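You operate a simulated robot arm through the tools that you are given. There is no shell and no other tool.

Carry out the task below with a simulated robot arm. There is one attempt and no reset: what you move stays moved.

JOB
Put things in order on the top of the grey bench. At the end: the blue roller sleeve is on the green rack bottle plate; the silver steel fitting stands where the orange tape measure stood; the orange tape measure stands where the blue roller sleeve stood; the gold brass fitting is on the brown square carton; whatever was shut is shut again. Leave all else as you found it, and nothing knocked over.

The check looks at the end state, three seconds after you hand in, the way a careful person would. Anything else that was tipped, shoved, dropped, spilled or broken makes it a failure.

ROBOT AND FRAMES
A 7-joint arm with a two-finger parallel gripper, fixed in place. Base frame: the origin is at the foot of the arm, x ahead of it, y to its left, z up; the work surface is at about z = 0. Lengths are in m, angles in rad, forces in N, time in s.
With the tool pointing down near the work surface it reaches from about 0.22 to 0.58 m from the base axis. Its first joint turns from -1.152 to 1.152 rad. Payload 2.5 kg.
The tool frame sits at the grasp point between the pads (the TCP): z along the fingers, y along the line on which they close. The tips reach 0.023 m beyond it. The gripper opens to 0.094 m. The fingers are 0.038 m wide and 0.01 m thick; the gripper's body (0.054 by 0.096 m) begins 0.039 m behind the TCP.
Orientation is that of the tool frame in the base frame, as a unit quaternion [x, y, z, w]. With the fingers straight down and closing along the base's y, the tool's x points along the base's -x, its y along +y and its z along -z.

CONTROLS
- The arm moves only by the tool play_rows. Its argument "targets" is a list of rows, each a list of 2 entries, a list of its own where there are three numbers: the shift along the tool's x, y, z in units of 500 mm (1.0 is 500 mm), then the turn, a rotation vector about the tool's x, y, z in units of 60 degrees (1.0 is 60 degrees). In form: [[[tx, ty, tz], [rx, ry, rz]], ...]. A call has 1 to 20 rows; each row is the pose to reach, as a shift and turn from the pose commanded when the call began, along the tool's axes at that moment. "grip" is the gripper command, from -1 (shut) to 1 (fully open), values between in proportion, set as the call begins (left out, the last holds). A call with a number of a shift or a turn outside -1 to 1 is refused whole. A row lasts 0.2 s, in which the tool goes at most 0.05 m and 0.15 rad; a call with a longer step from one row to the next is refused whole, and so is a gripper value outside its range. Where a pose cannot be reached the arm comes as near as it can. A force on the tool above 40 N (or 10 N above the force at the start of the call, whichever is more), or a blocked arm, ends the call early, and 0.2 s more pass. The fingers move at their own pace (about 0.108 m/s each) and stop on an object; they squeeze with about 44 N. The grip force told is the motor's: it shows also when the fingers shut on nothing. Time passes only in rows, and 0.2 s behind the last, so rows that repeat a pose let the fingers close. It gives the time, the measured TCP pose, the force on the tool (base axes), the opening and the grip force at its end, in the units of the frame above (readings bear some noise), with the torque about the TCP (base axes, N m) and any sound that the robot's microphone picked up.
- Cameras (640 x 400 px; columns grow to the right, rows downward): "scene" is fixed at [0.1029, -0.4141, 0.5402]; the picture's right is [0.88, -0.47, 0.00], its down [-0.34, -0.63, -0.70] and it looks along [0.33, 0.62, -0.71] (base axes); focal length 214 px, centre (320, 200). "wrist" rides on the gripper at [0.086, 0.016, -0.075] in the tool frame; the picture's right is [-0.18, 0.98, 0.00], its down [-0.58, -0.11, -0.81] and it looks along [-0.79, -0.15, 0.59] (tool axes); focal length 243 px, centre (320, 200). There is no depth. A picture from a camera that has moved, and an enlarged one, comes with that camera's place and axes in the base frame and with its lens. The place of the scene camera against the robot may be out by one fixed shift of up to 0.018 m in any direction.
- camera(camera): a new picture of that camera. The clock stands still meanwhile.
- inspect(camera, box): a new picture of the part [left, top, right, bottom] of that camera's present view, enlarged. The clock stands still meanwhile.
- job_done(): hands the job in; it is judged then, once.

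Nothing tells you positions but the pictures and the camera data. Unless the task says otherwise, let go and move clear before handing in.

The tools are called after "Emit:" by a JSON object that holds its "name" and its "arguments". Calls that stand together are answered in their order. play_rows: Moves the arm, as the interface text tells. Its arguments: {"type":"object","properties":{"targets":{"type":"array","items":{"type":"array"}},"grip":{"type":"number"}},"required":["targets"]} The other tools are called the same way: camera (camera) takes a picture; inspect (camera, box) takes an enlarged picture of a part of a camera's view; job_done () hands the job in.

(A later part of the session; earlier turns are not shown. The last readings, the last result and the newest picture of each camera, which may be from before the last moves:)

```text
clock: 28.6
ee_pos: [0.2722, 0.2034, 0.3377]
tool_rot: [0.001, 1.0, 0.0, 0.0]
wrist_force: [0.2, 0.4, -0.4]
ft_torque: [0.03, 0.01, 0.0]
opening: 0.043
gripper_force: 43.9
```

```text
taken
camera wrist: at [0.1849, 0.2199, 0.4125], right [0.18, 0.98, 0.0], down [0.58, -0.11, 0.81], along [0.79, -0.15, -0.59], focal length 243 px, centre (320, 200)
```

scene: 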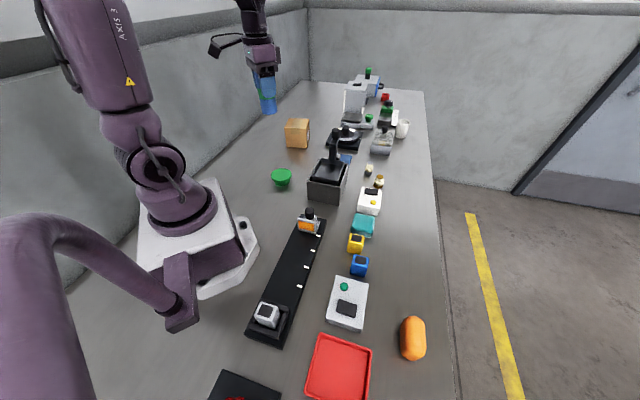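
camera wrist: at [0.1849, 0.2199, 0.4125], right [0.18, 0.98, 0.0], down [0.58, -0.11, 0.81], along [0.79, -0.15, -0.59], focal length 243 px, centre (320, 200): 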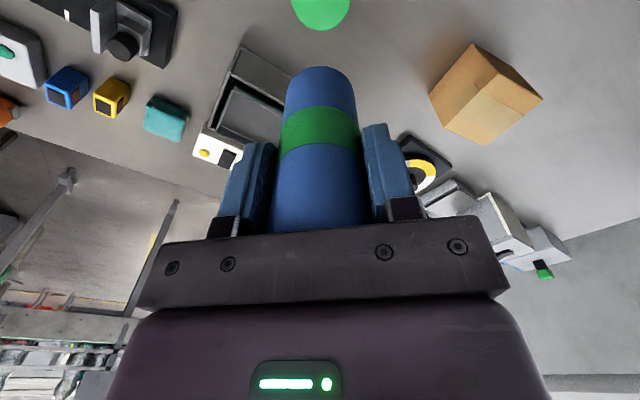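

The plate shows right beneath the sleeve. I lower to just above it and look again.

Emit:
{"name": "play_rows", "arguments": {"targets": [[[-0.003, -0.002, 0.06], [0, 0, 0]], [[-0.003, -0.002, 0.12], [0, 0, 0]], [[-0.003, -0.002, 0.18], [0, 0, 0]], [[-0.003, -0.002, 0.24], [0, 0, 0]], [[-0.003, -0.002, 0.3], [0, 0, 0]], [[-0.003, -0.002, 0.34], [0, 0, 0]], [[-0.003, -0.002, 0.37], [0, 0, 0]], [[-0.003, -0.002, 0.395], [0, 0, 0]], [[-0.003, -0.002, 0.395], [0, 0, 0]]]}}

Emit:
{"name": "camera", "arguments": {"camera": "wrist"}}

Emit:
{"name": "inspect", "arguments": {"camera": "scene", "box": [240, 120, 340, 200]}}

```text
clock: 30.6
ee_pos: [0.2748, 0.2009, 0.1399]
tool_rot: [-0.001, 1.0, 0.0, 0.001]
wrist_force: [0.1, -0.2, -0.4]
ft_torque: [-0.02, 0.02, 0.0]
opening: 0.0428
gripper_force: 44.1
```

```text
taken
camera wrist: at [0.1873, 0.2171, 0.2144], right [0.18, 0.98, 0.0], down [0.58, -0.11, 0.81], along [0.79, -0.15, -0.59], focal length 243 px, centre (320, 200)
```

wrist: 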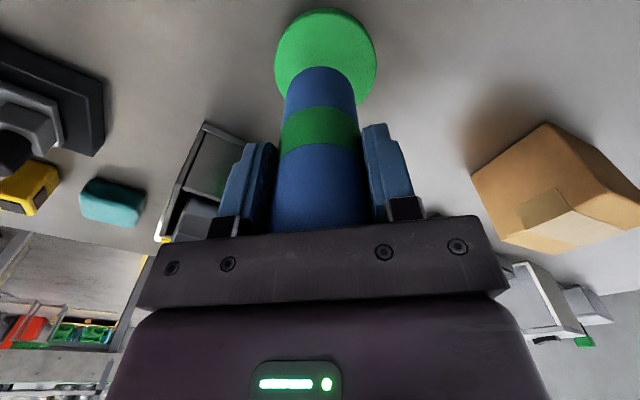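

```text
5.00 times, centred on (290, 160) of scene
camera zoom: at [0.1029, -0.4141, 0.5402], right [0.88, -0.47, 0.0], down [-0.34, -0.63, -0.7], along [0.33, 0.62, -0.71], focal length 1072 px, centre (470, 400)
```

zoom: 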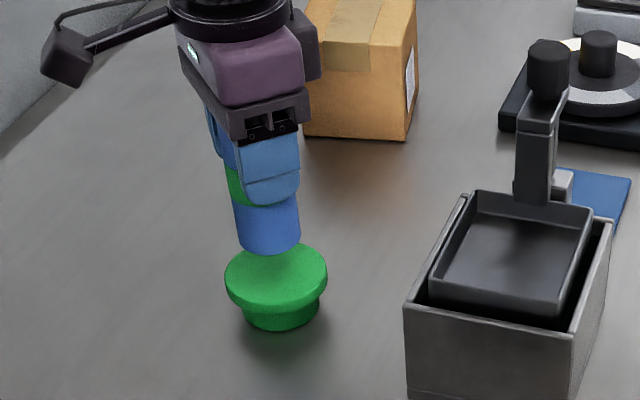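

I'll enlarge the plate view to fix its centre before lowering the last few centimetres.

Emit:
{"name": "inspect", "arguments": {"camera": "wrist", "box": [260, 0, 400, 110]}}

```text
3.64 times, centred on (330, 55) of wrist
camera zoom: at [0.1873, 0.2171, 0.2144], right [0.18, 0.98, 0.0], down [0.58, -0.11, 0.81], along [0.79, -0.15, -0.59], focal length 882 px, centre (284, 727)
```

zoom: 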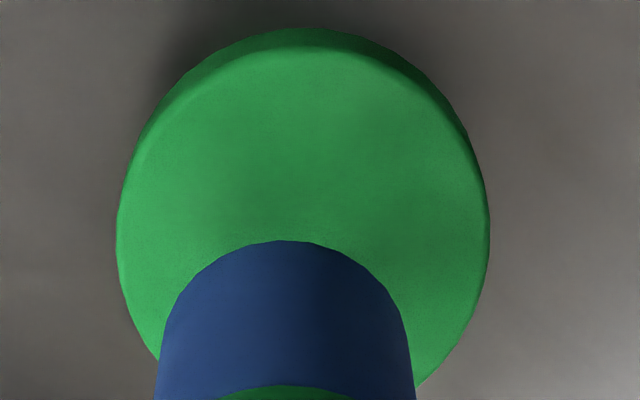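

The plate centre comes out about 3 mm nearer and 4 mm further left than the hand, so I correct for that and lower slowly until contact.

Emit:
{"name": "play_rows", "arguments": {"targets": [[[0.006, 0.008, 0.0], [0, 0, 0]], [[0.006, 0.008, 0.02], [0, 0, 0]], [[0.006, 0.008, 0.036], [0, 0, 0]], [[0.006, 0.008, 0.044], [0, 0, 0]], [[0.006, 0.008, 0.05], [0, 0, 0]], [[0.006, 0.008, 0.055], [0, 0, 0]], [[0.006, 0.008, 0.058], [0, 0, 0]], [[0.006, 0.008, 0.061], [0, 0, 0]], [[0.006, 0.008, 0.064], [0, 0, 0]], [[0.006, 0.008, 0.067], [0, 0, 0]]]}}

```text
clock: 32.8
ee_pos: [0.2712, 0.2061, 0.1062]
tool_rot: [0.0, 1.0, 0.0, 0.0]
wrist_force: [-3.7, -3.3, 12.5]
ft_torque: [-0.23, 0.19, 0.0]
opening: 0.0425
gripper_force: 44.0
```

Contact was felt at TCP z 0.106, which matches the sleeve's foot resting flat on the plate. I check visually before letting go.

Emit:
{"name": "inspect", "arguments": {"camera": "scene", "box": [240, 120, 340, 200]}}

Emit:
{"name": "camera", "arguments": {"camera": "wrist"}}

```text
5.00 times, centred on (290, 160) of scene
camera zoom: at [0.1029, -0.4142, 0.5402], right [0.88, -0.47, 0.0], down [-0.34, -0.63, -0.7], along [0.33, 0.62, -0.71], focal length 1072 px, centre (470, 400)
```

zoom: 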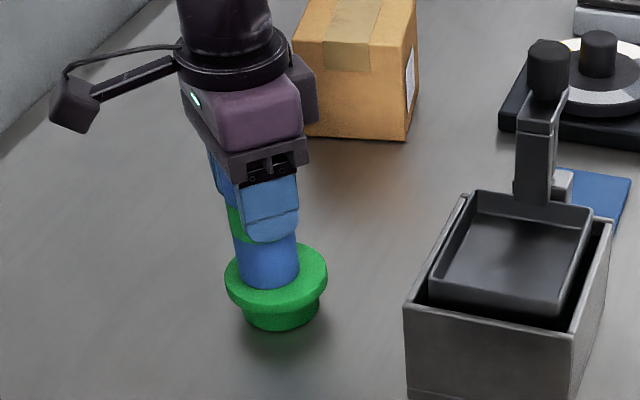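

```text
taken
camera wrist: at [0.1842, 0.2215, 0.1821], right [0.18, 0.98, 0.0], down [0.58, -0.11, 0.81], along [0.79, -0.15, -0.59], focal length 243 px, centre (320, 200)
```

wrist: 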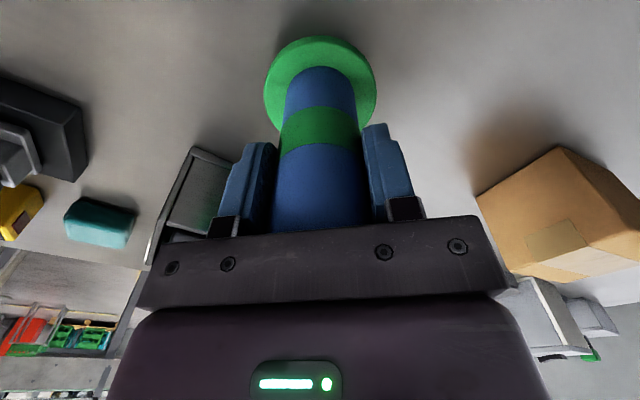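

The sleeve sits centred on the plate. I open the fingers.

Emit:
{"name": "play_rows", "arguments": {"targets": [[[0, 0, -0.002], [0, 0, 0]], [[0, 0, -0.002], [0, 0, 0]], [[0, 0, -0.002], [0, 0, 0]], [[0, 0, -0.002], [0, 0, 0]]], "grip": 1}}

Emit:
{"name": "camera", "arguments": {"camera": "wrist"}}

```text
clock: 33.8
ee_pos: [0.2719, 0.2055, 0.1079]
tool_rot: [0.0, 1.0, 0.0, 0.0]
wrist_force: [-0.1, 0.4, 0.4]
ft_torque: [-0.02, 0.02, 0.01]
opening: 0.0941
gripper_force: 0.1
```

```text
taken
camera wrist: at [0.1846, 0.2217, 0.1824], right [0.18, 0.98, 0.0], down [0.58, -0.11, 0.81], along [0.79, -0.15, -0.59], focal length 243 px, centre (320, 200)
```

wrist: 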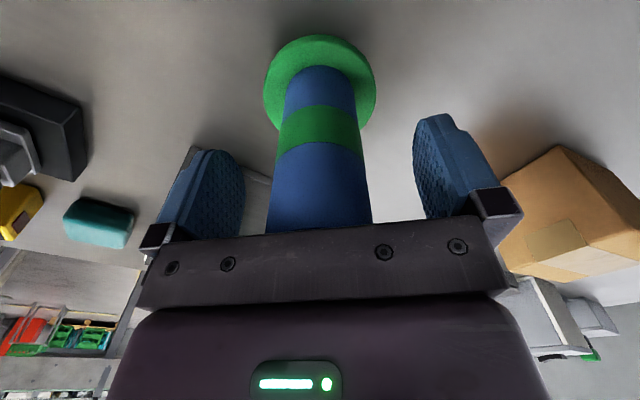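

The fingers are open and the sleeve stands on its own. I rise straight up to z of about 0.35.

Emit:
{"name": "play_rows", "arguments": {"targets": [[[0, 0, -0.03], [0, 0, 0]], [[0, 0, -0.08], [0, 0, 0]], [[0, 0, -0.15], [0, 0, 0]], [[0, 0, -0.22], [0, 0, 0]], [[0, 0, -0.3], [0, 0, 0]], [[0, 0, -0.38], [0, 0, 0]], [[0, 0, -0.46], [0, 0, 0]], [[0, 0, -0.5], [0, 0, 0]], [[0, 0, -0.5], [0, 0, 0]]]}}

Emit:
{"name": "inspect", "arguments": {"camera": "scene", "box": [240, 120, 340, 200]}}

```text
clock: 35.8
ee_pos: [0.273, 0.204, 0.3566]
tool_rot: [0.0, 1.0, 0.0, 0.0]
wrist_force: [0.2, -0.1, -0.8]
ft_torque: [0.02, 0.0, -0.03]
opening: 0.0939
gripper_force: 0.0
```

```text
5.00 times, centred on (290, 160) of scene
camera zoom: at [0.1029, -0.4141, 0.5402], right [0.88, -0.47, 0.0], down [-0.34, -0.63, -0.7], along [0.33, 0.62, -0.71], focal length 1072 px, centre (470, 400)
```

zoom: 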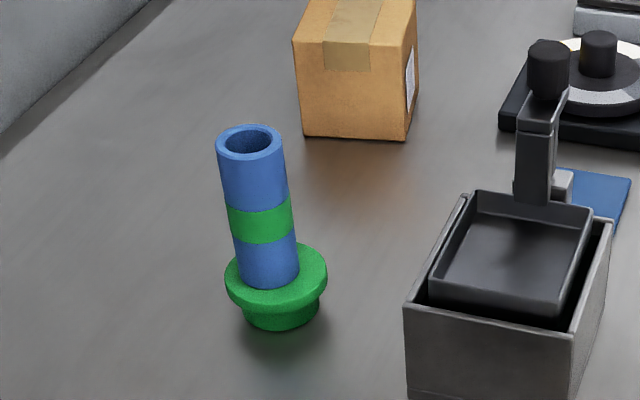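

The sleeve stands well on the plate. Next is the tape measure: I move across to about (0.28, -0.25, 0.35) and turn the wrist so the fingers will close across its narrow side.

Emit:
{"name": "play_rows", "arguments": {"targets": [[[0, -0.04, 0], [0, 0, 0]], [[0, -0.1, 0], [0, 0, 0]], [[0, -0.18, 0], [0, 0, 0]], [[0, -0.26, 0], [0, 0, 0]], [[0, -0.34, 0], [0, 0, 0]], [[0, -0.42, 0], [0, 0, 0]], [[0, -0.5, 0], [0, 0, 0]], [[0, -0.58, 0], [0, 0, 0]], [[0, -0.66, 0], [0, 0, 0]], [[0, -0.74, 0], [0, 0, 0]], [[0, -0.82, 0], [0, 0, 0]], [[-0.01, -0.88, 0.0], [0, 0, 0]], [[-0.01, -0.908, 0.0], [0, 0, 0]], [[-0.01, -0.908, 0.0], [0, 0, 0]]]}}

Emit:
{"name": "play_rows", "arguments": {"targets": [[[0, 0, 0], [0, 0, -0.12]], [[0, 0, 0], [0, 0, -0.24]], [[0, 0, 0], [0, 0, -0.36]], [[0, 0, 0], [0, 0, -0.48]], [[0, 0, 0], [0, 0, -0.6]], [[0, 0, 0], [0, 0, -0.72]], [[0, 0, 0], [0, 0, -0.72]]]}}

Emit:
{"name": "camera", "arguments": {"camera": "wrist"}}

Emit:
{"name": "camera", "arguments": {"camera": "scene"}}

```text
clock: 38.8
ee_pos: [0.274, -0.2496, 0.3575]
tool_rot: [0.0, 1.0, 0.0, 0.0]
wrist_force: [-0.2, -0.5, 0.1]
ft_torque: [0.02, -0.02, -0.01]
opening: 0.0943
gripper_force: 0.1
```

```text
clock: 40.4
ee_pos: [0.2758, -0.2482, 0.3563]
tool_rot: [-0.369, 0.929, 0.0, 0.001]
wrist_force: [-0.1, 0.5, 0.4]
ft_torque: [-0.03, -0.01, -0.02]
opening: 0.0939
gripper_force: 0.0
```

```text
taken
camera wrist: at [0.2017, -0.2955, 0.4321], right [-0.54, 0.84, 0.0], down [0.5, 0.32, 0.81], along [0.68, 0.44, -0.59], focal length 243 px, centre (320, 200)
```

wrist: 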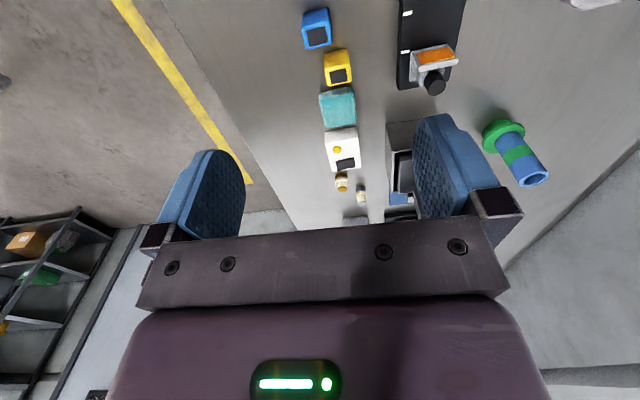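

```text
taken
```

scene: 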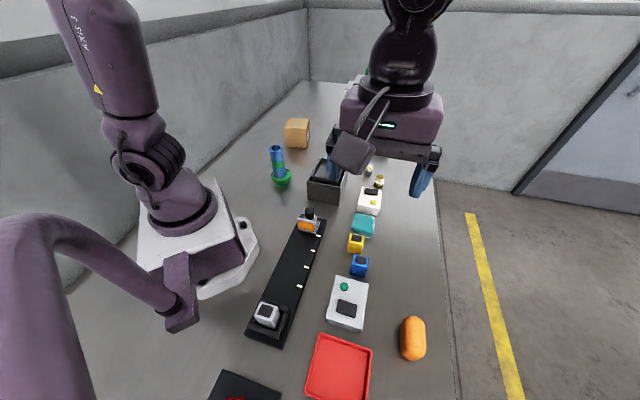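

Wrist yaw is near 43°, aligned with the bench. I move over the tape measure at z about 0.22 to see it between the fingers.

Emit:
{"name": "play_rows", "arguments": {"targets": [[[0.02, -0.045, 0.03], [0, 0, 0]], [[0.047, -0.09, 0.075], [0, 0, 0]], [[0.075, -0.145, 0.12], [0, 0, 0]], [[0.1, -0.2, 0.17], [0, 0, 0]], [[0.13, -0.25, 0.21], [0, 0, 0]], [[0.15, -0.29, 0.245], [0, 0, 0]], [[0.1636, -0.318, 0.272], [0, 0, 0]], [[0.1636, -0.318, 0.272], [0, 0, 0]]]}}

Emit:
{"name": "camera", "arguments": {"camera": "wrist"}}

Emit:
{"name": "inspect", "arguments": {"camera": "wrist", "box": [230, 0, 430, 125]}}

Emit:
{"name": "camera", "arguments": {"camera": "scene"}}

```text
clock: 42.2
ee_pos: [0.3261, -0.4202, 0.2204]
tool_rot: [-0.368, 0.93, 0.001, 0.0]
wrist_force: [-0.3, -0.5, -1.1]
ft_torque: [0.0, -0.02, -0.01]
opening: 0.0941
gripper_force: 0.1
```

```text
taken
camera wrist: at [0.2514, -0.4674, 0.2952], right [-0.54, 0.84, 0.0], down [0.5, 0.32, 0.81], along [0.68, 0.43, -0.59], focal length 243 px, centre (320, 200)
```

wrist: 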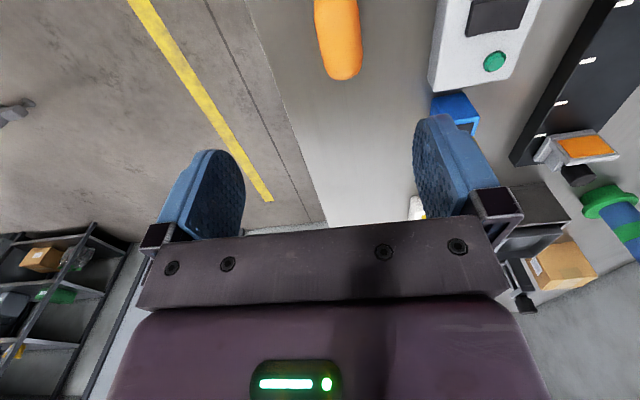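

```text
3.20 times, centred on (330, 62) of wrist
camera zoom: at [0.2514, -0.4674, 0.2952], right [-0.54, 0.84, 0.0], down [0.5, 0.32, 0.81], along [0.68, 0.43, -0.59], focal length 776 px, centre (288, 640)
```

zoom: 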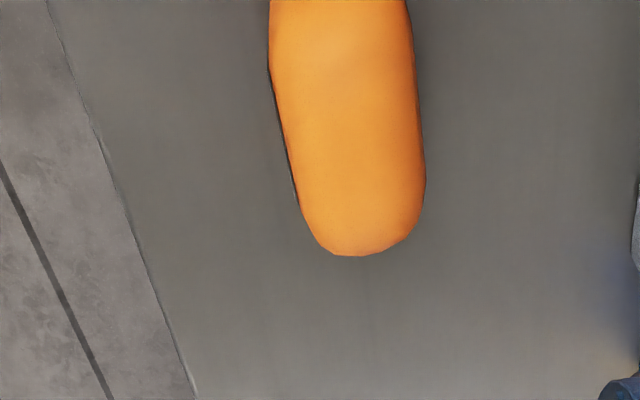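

```text
taken
```

scene: 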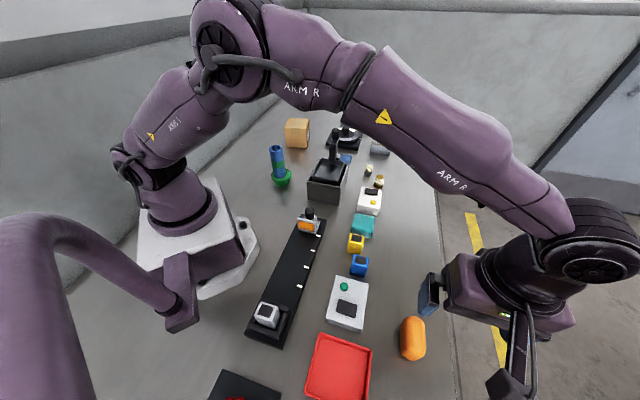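

The tape measure's axis is about 44.6°, its centre comes out near (0.318, -0.403), and it is about 0.042 wide and 0.075 long. I shift over it and come down to z 0.14 to check.

Emit:
{"name": "play_rows", "arguments": {"targets": [[[-0.006, 0.018, 0.02], [0, 0, -0.01]], [[-0.012, 0.036, 0.06], [0, 0, -0.023]], [[-0.012, 0.036, 0.1], [0, 0, -0.023]], [[-0.012, 0.036, 0.14], [0, 0, -0.023]], [[-0.012, 0.036, 0.16], [0, 0, -0.023]], [[-0.012, 0.036, 0.16], [0, 0, -0.023]]]}}

Emit:
{"name": "camera", "arguments": {"camera": "wrist"}}

Emit:
{"name": "inspect", "arguments": {"camera": "wrist", "box": [230, 0, 430, 125]}}

Emit:
{"name": "inspect", "arguments": {"camera": "scene", "box": [340, 260, 520, 380]}}

```text
clock: 43.6
ee_pos: [0.3184, -0.4034, 0.1403]
tool_rot: [-0.378, 0.926, 0.0, 0.001]
wrist_force: [0.0, 0.3, 0.0]
ft_torque: [-0.02, 0.0, 0.0]
opening: 0.094
gripper_force: 0.0
```

```text
taken
camera wrist: at [0.244, -0.4527, 0.2152], right [-0.56, 0.83, 0.0], down [0.49, 0.33, 0.81], along [0.67, 0.45, -0.59], focal length 243 px, centre (320, 200)
```

wrist: 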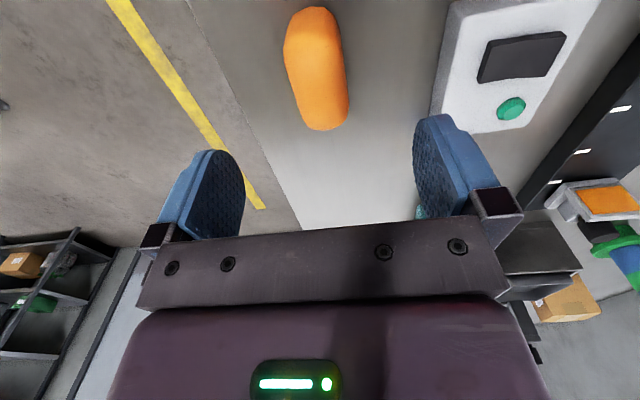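

```text
3.20 times, centred on (330, 62) of wrist
camera zoom: at [0.244, -0.4527, 0.2152], right [-0.56, 0.83, 0.0], down [0.49, 0.33, 0.81], along [0.67, 0.45, -0.59], focal length 776 px, centre (288, 640)
```

zoom: 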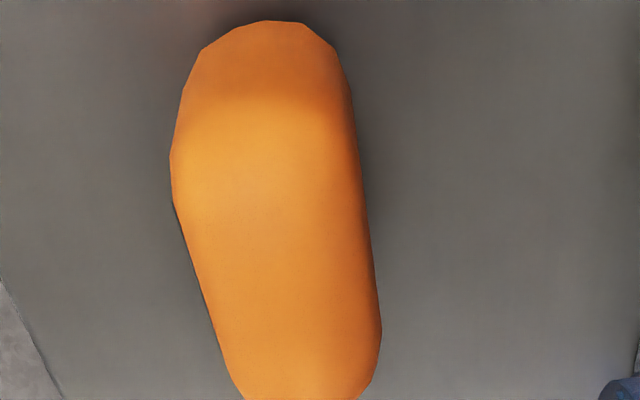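

```text
3.33 times, centred on (430, 320) of scene
camera zoom: at [0.1029, -0.4141, 0.5402], right [0.88, -0.47, 0.0], down [-0.34, -0.63, -0.7], along [0.33, 0.62, -0.71], focal length 715 px, centre (-47, -200)
```

zoom: 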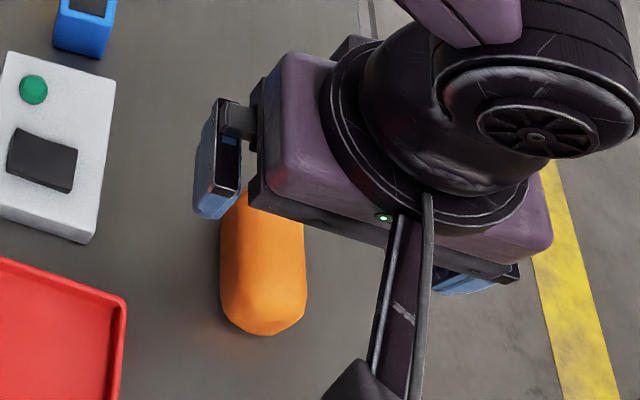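

The tape measure lies centred between the fingers, about 5 mm ahead of the TCP. I correct and descend to z 0.035.

Emit:
{"name": "play_rows", "arguments": {"targets": [[[-0.01, 0.0, 0.03], [0, 0, 0]], [[-0.01, 0.0, 0.07], [0, 0, 0]], [[-0.01, 0.0, 0.11], [0, 0, 0]], [[-0.01, 0.0, 0.14], [0, 0, 0]], [[-0.01, 0.0, 0.165], [0, 0, 0]], [[-0.01, 0.0, 0.185], [0, 0, 0]], [[-0.01, 0.0, 0.2], [0, 0, 0]], [[-0.01, 0.0, 0.21], [0, 0, 0]], [[-0.01, 0.0, 0.21], [0, 0, 0]]]}}

Emit:
{"name": "camera", "arguments": {"camera": "wrist"}}

Emit:
{"name": "inspect", "arguments": {"camera": "scene", "box": [340, 260, 520, 380]}}

```text
clock: 45.6
ee_pos: [0.3215, -0.3998, 0.0365]
tool_rot: [-0.38, 0.925, 0.0, 0.0]
wrist_force: [-0.6, 0.0, 0.3]
ft_torque: [-0.02, 0.01, -0.01]
opening: 0.0941
gripper_force: 0.1
```

```text
taken
camera wrist: at [0.2479, -0.4484, 0.111], right [-0.56, 0.83, 0.0], down [0.49, 0.33, 0.81], along [0.67, 0.45, -0.59], focal length 243 px, centre (320, 200)
```

wrist: 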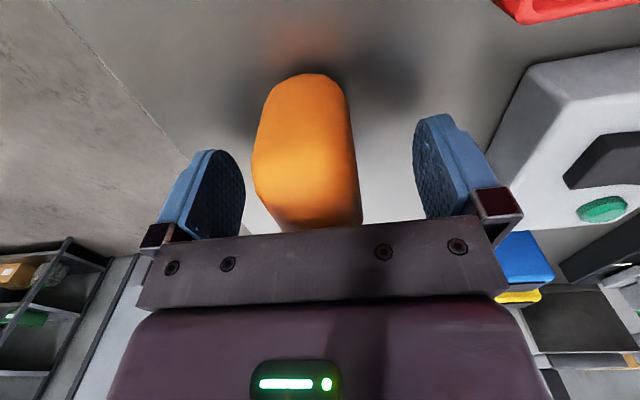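

```text
3.33 times, centred on (430, 320) of scene
camera zoom: at [0.1029, -0.4141, 0.5402], right [0.88, -0.47, 0.0], down [-0.34, -0.63, -0.7], along [0.33, 0.62, -0.71], focal length 715 px, centre (-47, -200)
```

zoom: 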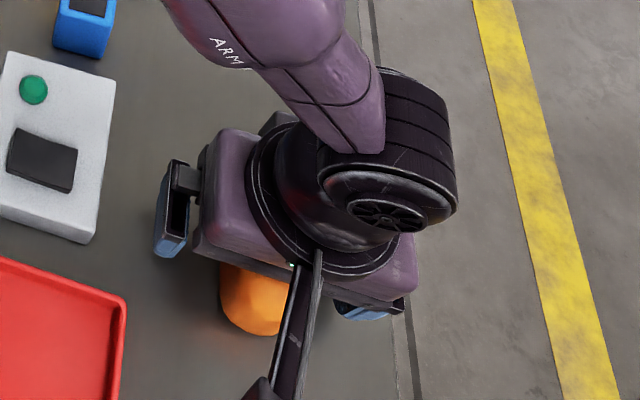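

The fingers are on either side of the tape measure. I close on it.

Emit:
{"name": "play_rows", "arguments": {"targets": [[[0, 0, 0], [0, 0, 0]], [[0, 0, 0], [0, 0, 0]], [[0, 0, 0], [0, 0, 0]], [[0, 0, 0], [0, 0, 0]]], "grip": -1}}

Emit:
{"name": "camera", "arguments": {"camera": "wrist"}}

```text
clock: 46.6
ee_pos: [0.3219, -0.3997, 0.0361]
tool_rot: [-0.38, 0.925, 0.001, 0.0]
wrist_force: [0.5, -0.6, 0.5]
ft_torque: [-0.07, 0.08, -0.01]
opening: 0.0377
gripper_force: 44.5
```

```text
taken
camera wrist: at [0.248, -0.4483, 0.1112], right [-0.56, 0.83, 0.0], down [0.49, 0.33, 0.81], along [0.67, 0.45, -0.59], focal length 243 px, centre (320, 200)
```

wrist: 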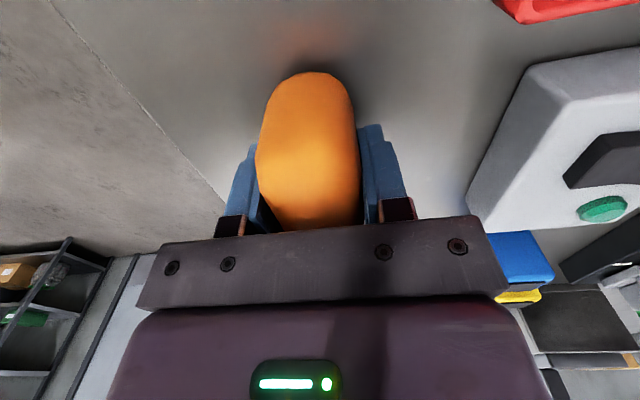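

The tape measure is gripped at 0.0377 m. I lift it, carry it along the bench to the sleeve's old spot at (0.431, -0.2905).

Emit:
{"name": "play_rows", "arguments": {"targets": [[[0, 0, -0.02], [0, 0, 0]], [[0, 0, -0.06], [0, 0, 0]], [[0, 0, -0.12], [0, 0, 0]], [[0, 0, -0.18], [0, 0, 0]], [[0, 0, -0.24], [0, 0, 0]], [[-0.04, 0, -0.28], [0, 0, 0]], [[-0.1, 0, -0.3], [0, 0, 0]], [[-0.16, 0.001, -0.3], [0, 0, 0]], [[-0.22, 0.002, -0.3], [0, 0, 0]], [[-0.27, 0.003, -0.3], [0, 0, 0]], [[-0.31, 0.003, -0.3], [0, 0, 0]], [[-0.31, 0.003, -0.3], [0, 0, 0]]]}}

Emit:
{"name": "camera", "arguments": {"camera": "wrist"}}

Emit:
{"name": "camera", "arguments": {"camera": "scene"}}

```text
clock: 49.2
ee_pos: [0.4325, -0.2899, 0.1837]
tool_rot: [-0.379, 0.926, 0.0, 0.0]
wrist_force: [0.9, 0.6, -2.0]
ft_torque: [0.01, -0.02, -0.01]
opening: 0.0376
gripper_force: 44.2
```

```text
taken
camera wrist: at [0.3585, -0.3383, 0.2605], right [-0.56, 0.83, 0.0], down [0.49, 0.33, 0.81], along [0.67, 0.45, -0.59], focal length 243 px, centre (320, 200)
```

wrist: 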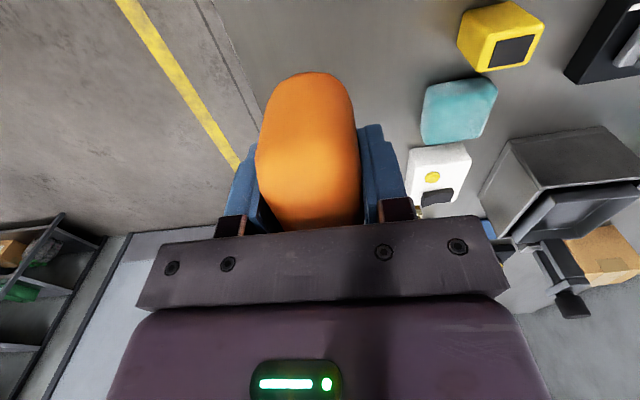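

```text
taken
```

scene: 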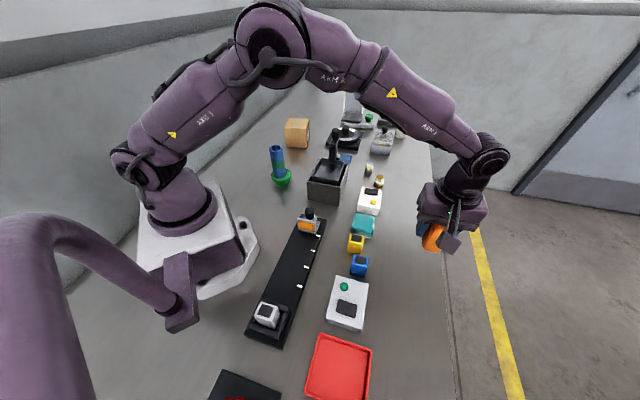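

The tape measure hangs level over the target. I lower it, slowly at the end, until it touches the bench.

Emit:
{"name": "play_rows", "arguments": {"targets": [[[0, 0, 0.04], [0, 0, 0]], [[0, 0, 0.1], [0, 0, 0]], [[0, 0, 0.16], [0, 0, 0]], [[0, 0, 0.21], [0, 0, 0]], [[0, 0, 0.25], [0, 0, 0]], [[0, 0, 0.275], [0, 0, 0]], [[0, 0, 0.288], [0, 0, 0]], [[0, 0, 0.294], [0, 0, 0]], [[0, 0, 0.298], [0, 0, 0]], [[0, 0, 0.301], [0, 0, 0]], [[0, 0, 0.304], [0, 0, 0]], [[0, 0, 0.307], [0, 0, 0]]]}}

Emit:
{"name": "inspect", "arguments": {"camera": "scene", "box": [340, 200, 500, 310]}}

```text
clock: 51.8
ee_pos: [0.4328, -0.2911, 0.0352]
tool_rot: [-0.379, 0.925, -0.003, 0.002]
wrist_force: [-4.4, 3.0, 28.5]
ft_torque: [0.38, 0.72, -0.08]
opening: 0.0367
gripper_force: 44.5
```

```text
3.64 times, centred on (420, 255) of scene
camera zoom: at [0.1028, -0.4141, 0.5404], right [0.88, -0.47, 0.0], down [-0.34, -0.63, -0.7], along [0.33, 0.62, -0.71], focal length 780 px, centre (-44, 0)
```

zoom: 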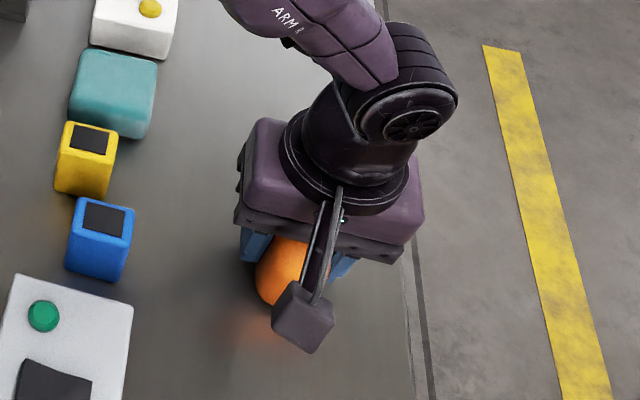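

Contact is firm at the original height. I ease up 2 mm and open the fingers.

Emit:
{"name": "play_rows", "arguments": {"targets": [[[0, 0, -0.003], [0, 0, 0]], [[0, 0, -0.004], [0, 0, 0]]]}}

Emit:
{"name": "play_rows", "arguments": {"targets": [[[0, 0, 0], [0, 0, 0]], [[0, 0, 0], [0, 0, 0]], [[0, 0, 0], [0, 0, 0]], [[0, 0, 0], [0, 0, 0]]], "grip": 1}}

Emit:
{"name": "camera", "arguments": {"camera": "wrist"}}

```text
clock: 52.4
ee_pos: [0.4317, -0.2901, 0.0339]
tool_rot: [-0.379, 0.925, 0.0, 0.001]
wrist_force: [5.8, -2.6, 13.5]
ft_torque: [0.19, -0.11, -0.1]
opening: 0.0375
gripper_force: 44.1
```

```text
clock: 53.4
ee_pos: [0.4307, -0.2907, 0.0348]
tool_rot: [-0.38, 0.925, 0.0, -0.001]
wrist_force: [-0.6, -0.5, 0.4]
ft_torque: [-0.01, -0.01, -0.01]
opening: 0.0943
gripper_force: 0.1
```

```text
taken
camera wrist: at [0.357, -0.3391, 0.1095], right [-0.56, 0.83, 0.0], down [0.49, 0.33, 0.81], along [0.67, 0.45, -0.59], focal length 243 px, centre (320, 200)
```

wrist: 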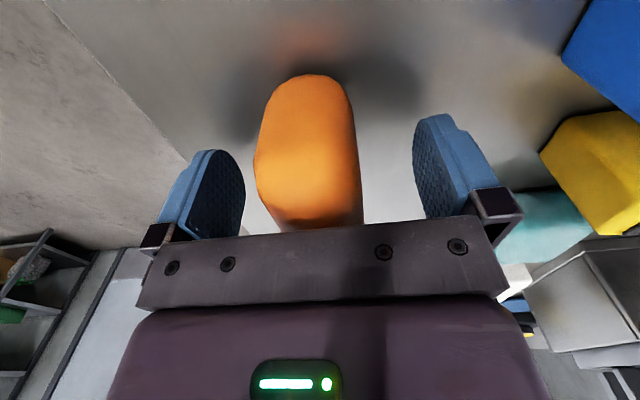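

The tape measure rests freely at the new spot. I rise straight up.

Emit:
{"name": "play_rows", "arguments": {"targets": [[[0, 0, -0.02], [0, 0, 0]], [[0, 0, -0.06], [0, 0, 0]], [[0, 0, -0.12], [0, 0, 0]], [[0, 0, -0.19], [0, 0, 0]], [[0, 0, -0.26], [0, 0, 0]], [[0, 0, -0.33], [0, 0, 0]], [[0, 0, -0.4], [0, 0, 0]], [[0, 0, -0.47], [0, 0, 0]], [[0, 0, -0.54], [0, 0, 0]], [[0, 0, -0.54], [0, 0, 0]]]}}

Emit:
{"name": "camera", "arguments": {"camera": "scene"}}

Emit:
{"name": "inspect", "arguments": {"camera": "scene", "box": [340, 200, 500, 310]}}

```text
clock: 55.6
ee_pos: [0.4297, -0.2903, 0.3058]
tool_rot: [-0.38, 0.925, 0.0, 0.001]
wrist_force: [1.0, 0.6, -0.3]
ft_torque: [0.02, -0.01, -0.01]
opening: 0.0938
gripper_force: 0.0
```

```text
taken
```

scene: 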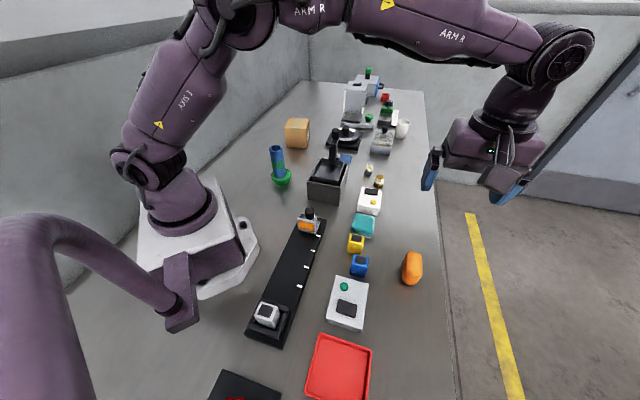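

```text
3.64 times, centred on (420, 255) of scene
camera zoom: at [0.1029, -0.4141, 0.5402], right [0.88, -0.47, 0.0], down [-0.34, -0.63, -0.7], along [0.33, 0.62, -0.71], focal length 780 px, centre (-44, 0)
```

zoom: 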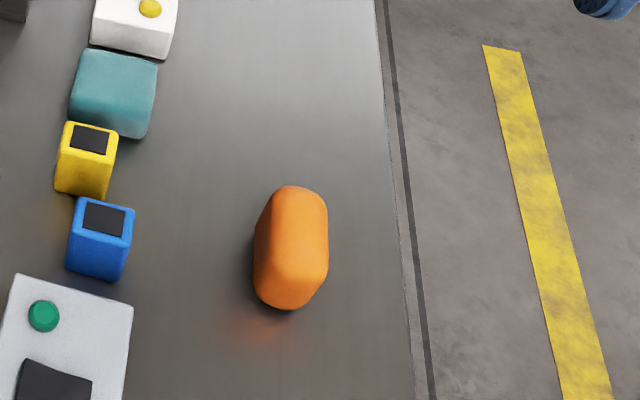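

The tape measure stands upright where the sleeve was. Now the silver fitting: I move above it at (0.584, 0.091), keeping the bench-aligned yaw so the camera arm stays clear of the lever box.

Emit:
{"name": "play_rows", "arguments": {"targets": [[[-0.05, 0.02, 0], [0, 0, 0]], [[-0.12, 0.052, 0], [0, 0, 0]], [[-0.19, 0.082, 0.01], [0, 0, 0]], [[-0.265, 0.115, 0.02], [0, 0, 0]], [[-0.34, 0.147, 0.04], [0, 0, 0]], [[-0.415, 0.18, 0.06], [0, 0, 0]], [[-0.49, 0.212, 0.08], [0, 0, 0]], [[-0.565, 0.245, 0.1], [0, 0, 0]], [[-0.63, 0.272, 0.11], [0, 0, 0]], [[-0.69, 0.298, 0.12], [0, 0, 0]], [[-0.754, 0.326, 0.132], [0, 0, 0]], [[-0.754, 0.326, 0.132], [0, 0, 0]]]}}

Emit:
{"name": "camera", "arguments": {"camera": "wrist"}}

Emit:
{"name": "inspect", "arguments": {"camera": "wrist", "box": [240, 0, 400, 100]}}

Emit:
{"name": "camera", "arguments": {"camera": "scene"}}

```text
clock: 58.2
ee_pos: [0.5847, 0.0923, 0.2377]
tool_rot: [-0.378, 0.926, 0.0, 0.0]
wrist_force: [0.5, -0.5, -0.6]
ft_torque: [-0.01, -0.01, -0.01]
opening: 0.0939
gripper_force: 0.1
```

```text
taken
camera wrist: at [0.5108, 0.0425, 0.3126], right [-0.56, 0.83, 0.0], down [0.49, 0.33, 0.81], along [0.67, 0.45, -0.59], focal length 243 px, centre (320, 200)
```

wrist: 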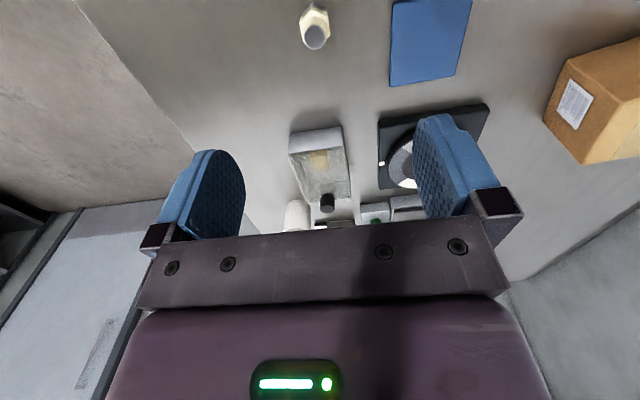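

```text
4.00 times, centred on (320, 50) of wrist
camera zoom: at [0.5108, 0.0425, 0.3126], right [-0.56, 0.83, 0.0], down [0.49, 0.33, 0.81], along [0.67, 0.45, -0.59], focal length 970 px, centre (320, 800)
```

zoom: 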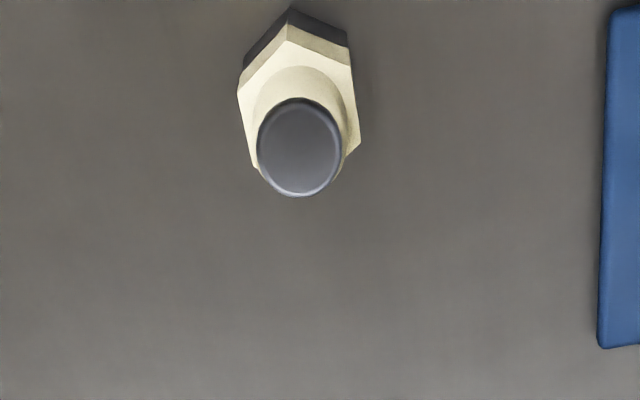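

```text
taken
```

scene: 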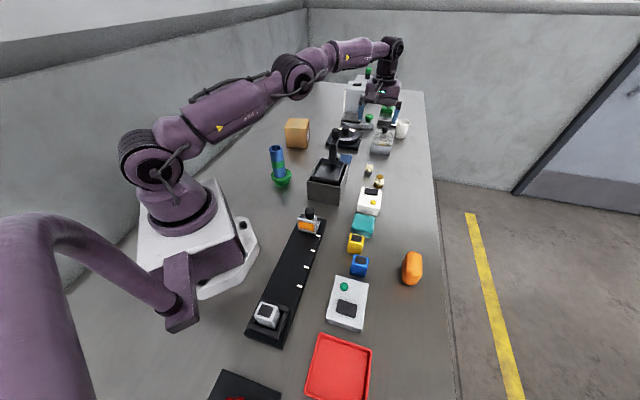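

The silver fitting's top is at about (0.592, 0.092), z 0.05, slightly past straight-down reach. I tilt the hand 10° outward here, which also gives the reach needed, and check again.

Emit:
{"name": "play_rows", "arguments": {"targets": [[[0, 0, 0], [0, -0.05, 0]], [[0, 0, 0], [0, -0.1, 0]], [[0, 0, 0], [0, -0.1667, 0]], [[-0.012, -0.012, 0.04], [0, -0.1667, 0]], [[-0.012, -0.012, 0.08], [0, -0.1667, 0]], [[-0.012, -0.012, 0.08], [0, -0.1667, 0]]]}}

Emit:
{"name": "camera", "arguments": {"camera": "wrist"}}

Emit:
{"name": "inspect", "arguments": {"camera": "wrist", "box": [240, 0, 400, 100]}}

```text
clock: 59.6
ee_pos: [0.5933, 0.0895, 0.199]
tool_rot: [-0.378, 0.922, 0.033, 0.082]
wrist_force: [0.1, -0.4, 0.3]
ft_torque: [0.01, 0.01, -0.02]
opening: 0.0942
gripper_force: 0.0
```

```text
taken
camera wrist: at [0.5118, 0.0325, 0.2586], right [-0.56, 0.83, 0.03], down [0.38, 0.23, 0.9], along [0.73, 0.51, -0.44], focal length 243 px, centre (320, 200)
```

wrist: 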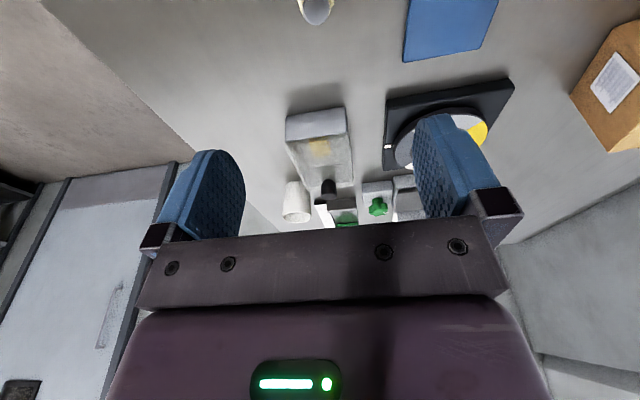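

```text
4.00 times, centred on (320, 50) of wrist
camera zoom: at [0.5118, 0.0325, 0.2586], right [-0.56, 0.83, 0.03], down [0.38, 0.23, 0.9], along [0.73, 0.51, -0.44], focal length 970 px, centre (320, 800)
```

zoom: 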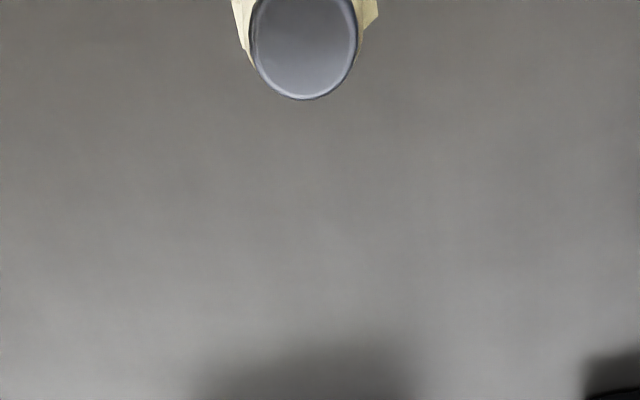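

The hand is within 2 mm of the silver fitting. I correct sideways and go straight down to z 0.033.

Emit:
{"name": "play_rows", "arguments": {"targets": [[[0.009, 0.004, 0.05], [0, 0, 0]], [[0.0175, 0.004, 0.1], [0, 0, 0]], [[0.0264, 0.004, 0.15], [0, 0, 0]], [[0.035, 0.004, 0.2], [0, 0, 0]], [[0.0432, 0.004, 0.245], [0, 0, 0]], [[0.0494, 0.004, 0.28], [0, 0, 0]], [[0.054, 0.004, 0.305], [0, 0, 0]], [[0.0577, 0.004, 0.325], [0, 0, 0]], [[0.0577, 0.004, 0.325], [0, 0, 0]]]}}

Emit:
{"name": "camera", "arguments": {"camera": "wrist"}}

Emit:
{"name": "inspect", "arguments": {"camera": "scene", "box": [320, 110, 440, 210]}}

```text
clock: 61.6
ee_pos: [0.5914, 0.0899, 0.032]
tool_rot: [-0.378, 0.922, 0.032, 0.081]
wrist_force: [0.3, 0.3, -0.3]
ft_torque: [-0.03, -0.01, 0.02]
opening: 0.094
gripper_force: 0.1
```

```text
taken
camera wrist: at [0.51, 0.0344, 0.0917], right [-0.56, 0.83, 0.03], down [0.38, 0.23, 0.9], along [0.73, 0.51, -0.44], focal length 243 px, centre (320, 200)
```

wrist: 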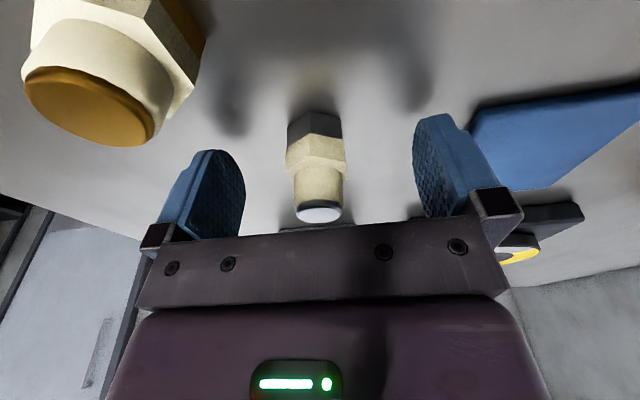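

```text
4.00 times, centred on (380, 160) of scene
camera zoom: at [0.1029, -0.4141, 0.5402], right [0.88, -0.47, 0.0], down [-0.34, -0.63, -0.7], along [0.33, 0.62, -0.71], focal length 858 px, centre (80, 360)
```

zoom: 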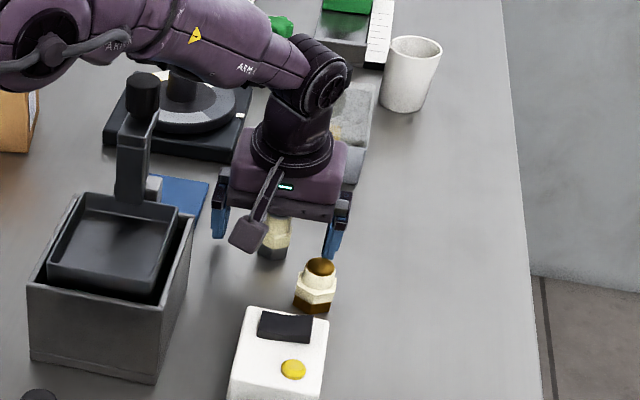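

The silver fitting is centred between the fingers and the gold one is clear. I close.

Emit:
{"name": "play_rows", "arguments": {"targets": [[[0, 0, 0], [0, 0, 0]], [[0, 0, 0], [0, 0, 0]], [[0, 0, 0], [0, 0, 0]], [[0, 0, 0], [0, 0, 0]], [[0, 0, 0], [0, 0, 0]]], "grip": -1}}

Emit:
{"name": "camera", "arguments": {"camera": "wrist"}}

```text
clock: 62.8
ee_pos: [0.592, 0.0916, 0.0324]
tool_rot: [-0.378, 0.922, 0.033, 0.081]
wrist_force: [0.6, 0.4, 0.4]
ft_torque: [-0.04, -0.03, 0.02]
opening: 0.0268
gripper_force: 43.6
```

```text
taken
camera wrist: at [0.51, 0.0343, 0.0919], right [-0.56, 0.83, 0.03], down [0.38, 0.23, 0.9], along [0.73, 0.51, -0.44], focal length 243 px, centre (320, 200)
```

wrist: 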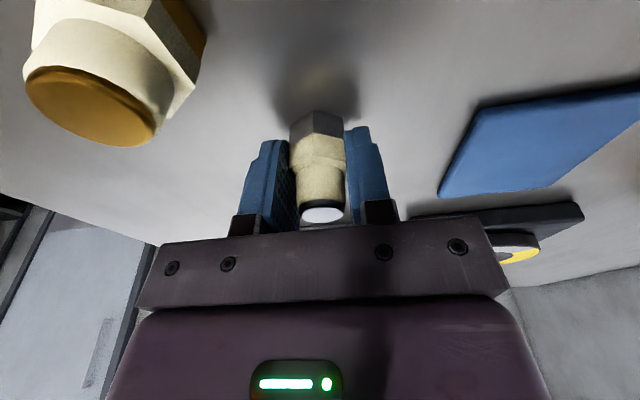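

The silver fitting is gripped at 0.0268 m. I lift it straight up by 0.22 m.

Emit:
{"name": "play_rows", "arguments": {"targets": [[[-0.004, 0, -0.022], [0, 0, 0]], [[-0.0106, 0, -0.06], [0, 0, 0]], [[-0.0194, 0, -0.11], [0, 0, 0]], [[-0.03, 0, -0.17], [0, 0, 0]], [[-0.0406, 0, -0.23], [0, 0, 0]], [[-0.0512, 0, -0.29], [0, 0, 0]], [[-0.0618, 0, -0.35], [0, 0, 0]], [[-0.07, 0, -0.4], [0, 0, 0]], [[-0.0766, 0, -0.4334], [0, 0, 0]], [[-0.0766, 0, -0.4334], [0, 0, 0]]]}}

Emit:
{"name": "camera", "arguments": {"camera": "scene"}}

Emit:
{"name": "camera", "arguments": {"camera": "wrist"}}

```text
clock: 65.0
ee_pos: [0.5931, 0.0917, 0.2531]
tool_rot: [-0.378, 0.922, 0.033, 0.081]
wrist_force: [-0.2, -0.3, -1.0]
ft_torque: [-0.01, 0.01, -0.01]
opening: 0.0271
gripper_force: 43.6
```

```text
taken
```

scene: 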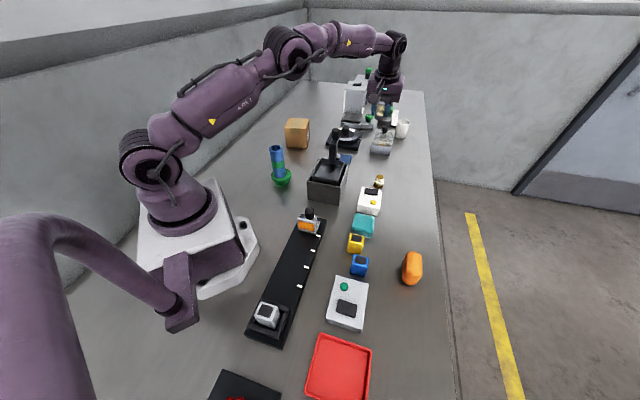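

```text
taken
camera wrist: at [0.5103, 0.0347, 0.3122], right [-0.56, 0.83, 0.03], down [0.38, 0.23, 0.9], along [0.73, 0.51, -0.44], focal length 243 px, centre (320, 200)
```

wrist: 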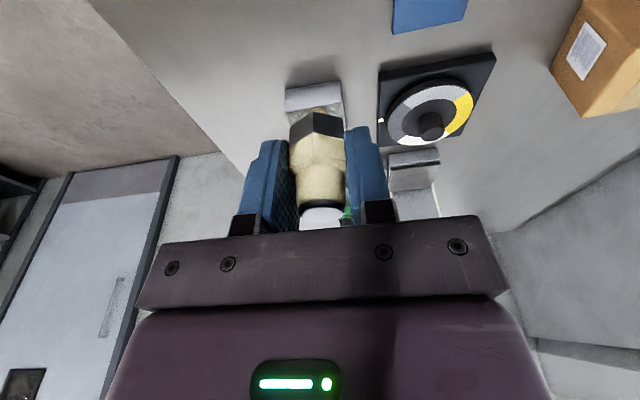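

The fitting hangs upright. I carry it toward the tape measure's old spot at (0.3205, -0.4005) in two stages, staying high.

Emit:
{"name": "play_rows", "arguments": {"targets": [[[0.04, -0.0122, -0.0071], [0, 0, 0]], [[0.1, -0.0304, -0.0176], [0, 0, 0]], [[0.17, -0.0517, -0.03], [0, 0, 0]], [[0.25, -0.076, -0.0441], [0, 0, 0]], [[0.33, -0.1003, -0.0582], [0, 0, 0]], [[0.41, -0.1246, -0.0723], [0, 0, 0]], [[0.49, -0.1489, -0.0864], [0, 0, 0]], [[0.57, -0.1732, -0.1005], [0, 0, 0]], [[0.6364, -0.1934, -0.1122], [0, 0, 0]]]}}

Emit:
{"name": "play_rows", "arguments": {"targets": [[[0.08, -0.0243, -0.0141], [0, 0, 0]], [[0.16, -0.0486, -0.0282], [0, 0, 0]], [[0.24, -0.073, -0.0423], [0, 0, 0]], [[0.31, -0.0943, -0.0547], [0, 0, 0]], [[0.37, -0.1125, -0.0652], [0, 0, 0]], [[0.4243, -0.129, -0.0748], [0, 0, 0]], [[0.4243, -0.129, -0.0748], [0, 0, 0]]]}}

Emit:
{"name": "camera", "arguments": {"camera": "scene"}}

Emit:
{"name": "camera", "arguments": {"camera": "wrist"}}

```text
clock: 67.0
ee_pos: [0.4285, -0.2026, 0.2522]
tool_rot: [-0.378, 0.922, 0.033, 0.081]
wrist_force: [0.8, -0.2, -1.3]
ft_torque: [0.0, -0.01, -0.03]
opening: 0.027
gripper_force: 44.3
```

```text
clock: 68.6
ee_pos: [0.3186, -0.3999, 0.2538]
tool_rot: [-0.379, 0.921, 0.032, 0.081]
wrist_force: [0.2, 0.5, -1.1]
ft_torque: [0.0, 0.01, 0.01]
opening: 0.027
gripper_force: 44.5
```

```text
taken
```

scene: 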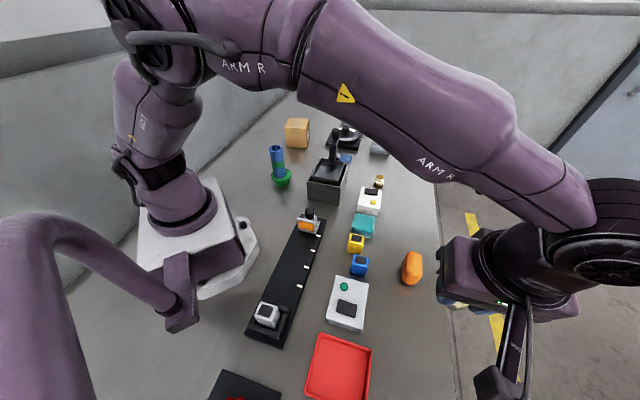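

```text
taken
camera wrist: at [0.2365, -0.4575, 0.313], right [-0.56, 0.83, 0.03], down [0.38, 0.23, 0.89], along [0.73, 0.51, -0.45], focal length 243 px, centre (320, 200)
```

wrist: 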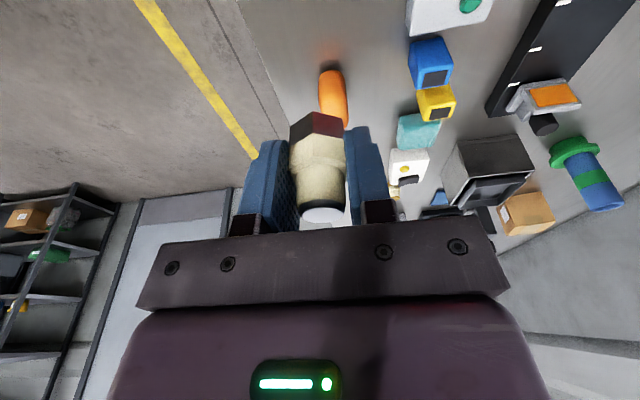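

The fitting is over the spot. I lower it, slowing for the last centimetre until it touches.

Emit:
{"name": "play_rows", "arguments": {"targets": [[[0.009, -0.003, 0.05], [0, 0, 0]], [[0.0205, -0.003, 0.12], [0, 0, 0]], [[0.0335, -0.003, 0.19], [0, 0, 0]], [[0.0455, -0.003, 0.26], [0, 0, 0]], [[0.0567, -0.003, 0.32], [0, 0, 0]], [[0.065, -0.003, 0.37], [0, 0, 0]], [[0.0712, -0.003, 0.4038], [0, 0, 0]], [[0.0736, -0.003, 0.4176], [0, 0, 0]], [[0.075, -0.003, 0.4254], [0, 0, 0]], [[0.0757, -0.003, 0.4294], [0, 0, 0]], [[0.0762, -0.003, 0.4323], [0, 0, 0]], [[0.0767, -0.003, 0.4348], [0, 0, 0]], [[0.0772, -0.003, 0.4377], [0, 0, 0]], [[0.0777, -0.003, 0.4407], [0, 0, 0]]]}}

Emit:
{"name": "camera", "arguments": {"camera": "wrist"}}

Emit:
{"name": "inspect", "arguments": {"camera": "scene", "box": [340, 260, 500, 370]}}

```text
clock: 71.6
ee_pos: [0.3231, -0.4036, 0.0314]
tool_rot: [-0.378, 0.922, 0.031, 0.081]
wrist_force: [-5.5, 7.9, 30.5]
ft_torque: [0.32, 0.07, 0.0]
opening: 0.0272
gripper_force: 44.1
```

```text
taken
camera wrist: at [0.2407, -0.4599, 0.0913], right [-0.56, 0.83, 0.03], down [0.38, 0.23, 0.9], along [0.73, 0.51, -0.44], focal length 243 px, centre (320, 200)
```

wrist: 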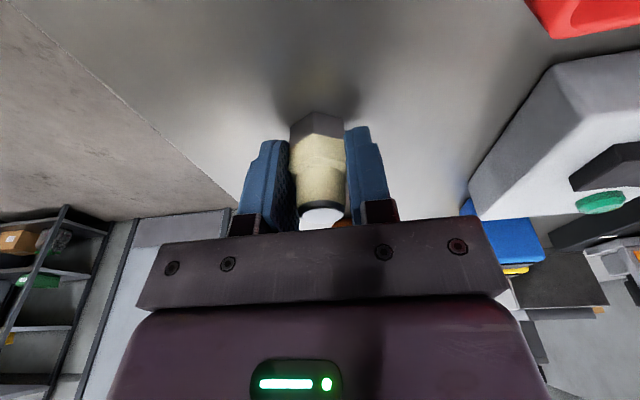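

```text
3.64 times, centred on (420, 315) of scene
camera zoom: at [0.1028, -0.414, 0.5404], right [0.88, -0.47, 0.0], down [-0.34, -0.63, -0.7], along [0.33, 0.62, -0.71], focal length 780 px, centre (-44, -218)
```

zoom: 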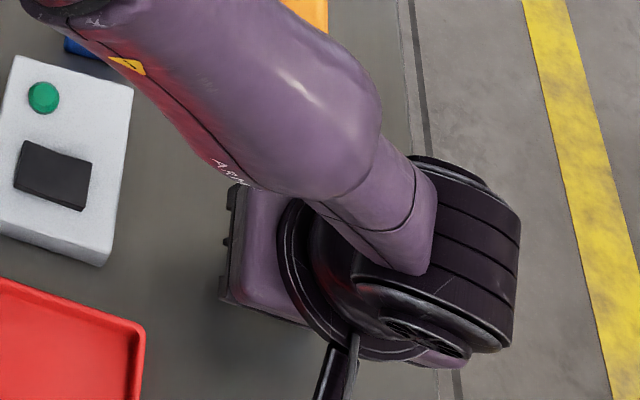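

The fitting stands on the bench under light load. I ease up about 2 mm, then open the fingers.

Emit:
{"name": "play_rows", "arguments": {"targets": [[[-0.0005, 0, -0.003], [0, 0, 0]], [[-0.0007, 0, -0.004], [0, 0, 0]]]}}

Emit:
{"name": "play_rows", "arguments": {"targets": [[[0, 0, 0], [0, 0, 0]], [[0, 0, 0], [0, 0, 0]], [[0, 0, 0], [0, 0, 0]], [[0, 0, 0], [0, 0, 0]]], "grip": 1}}

Emit:
{"name": "camera", "arguments": {"camera": "wrist"}}

```text
clock: 72.2
ee_pos: [0.3228, -0.4026, 0.0319]
tool_rot: [-0.377, 0.922, 0.032, 0.081]
wrist_force: [0.2, 0.2, 19.5]
ft_torque: [0.08, -0.07, 0.0]
opening: 0.027
gripper_force: 43.9
```

```text
clock: 73.2
ee_pos: [0.3226, -0.4014, 0.0316]
tool_rot: [-0.378, 0.922, 0.034, 0.08]
wrist_force: [-0.1, 0.6, 0.1]
ft_torque: [0.03, 0.02, 0.02]
opening: 0.094
gripper_force: 0.2
```

```text
taken
camera wrist: at [0.2405, -0.4594, 0.0907], right [-0.56, 0.83, 0.03], down [0.38, 0.23, 0.9], along [0.73, 0.51, -0.45], focal length 243 px, centre (320, 200)
```

wrist: 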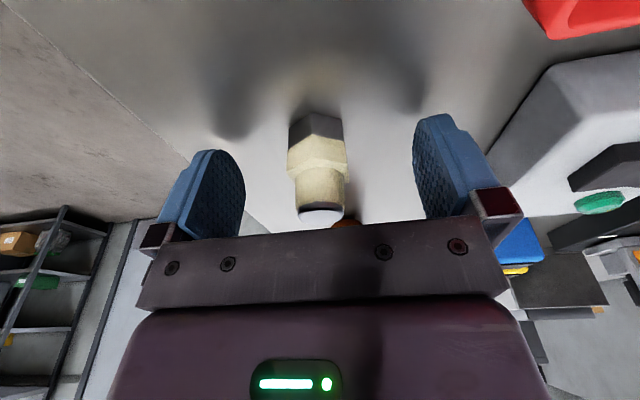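

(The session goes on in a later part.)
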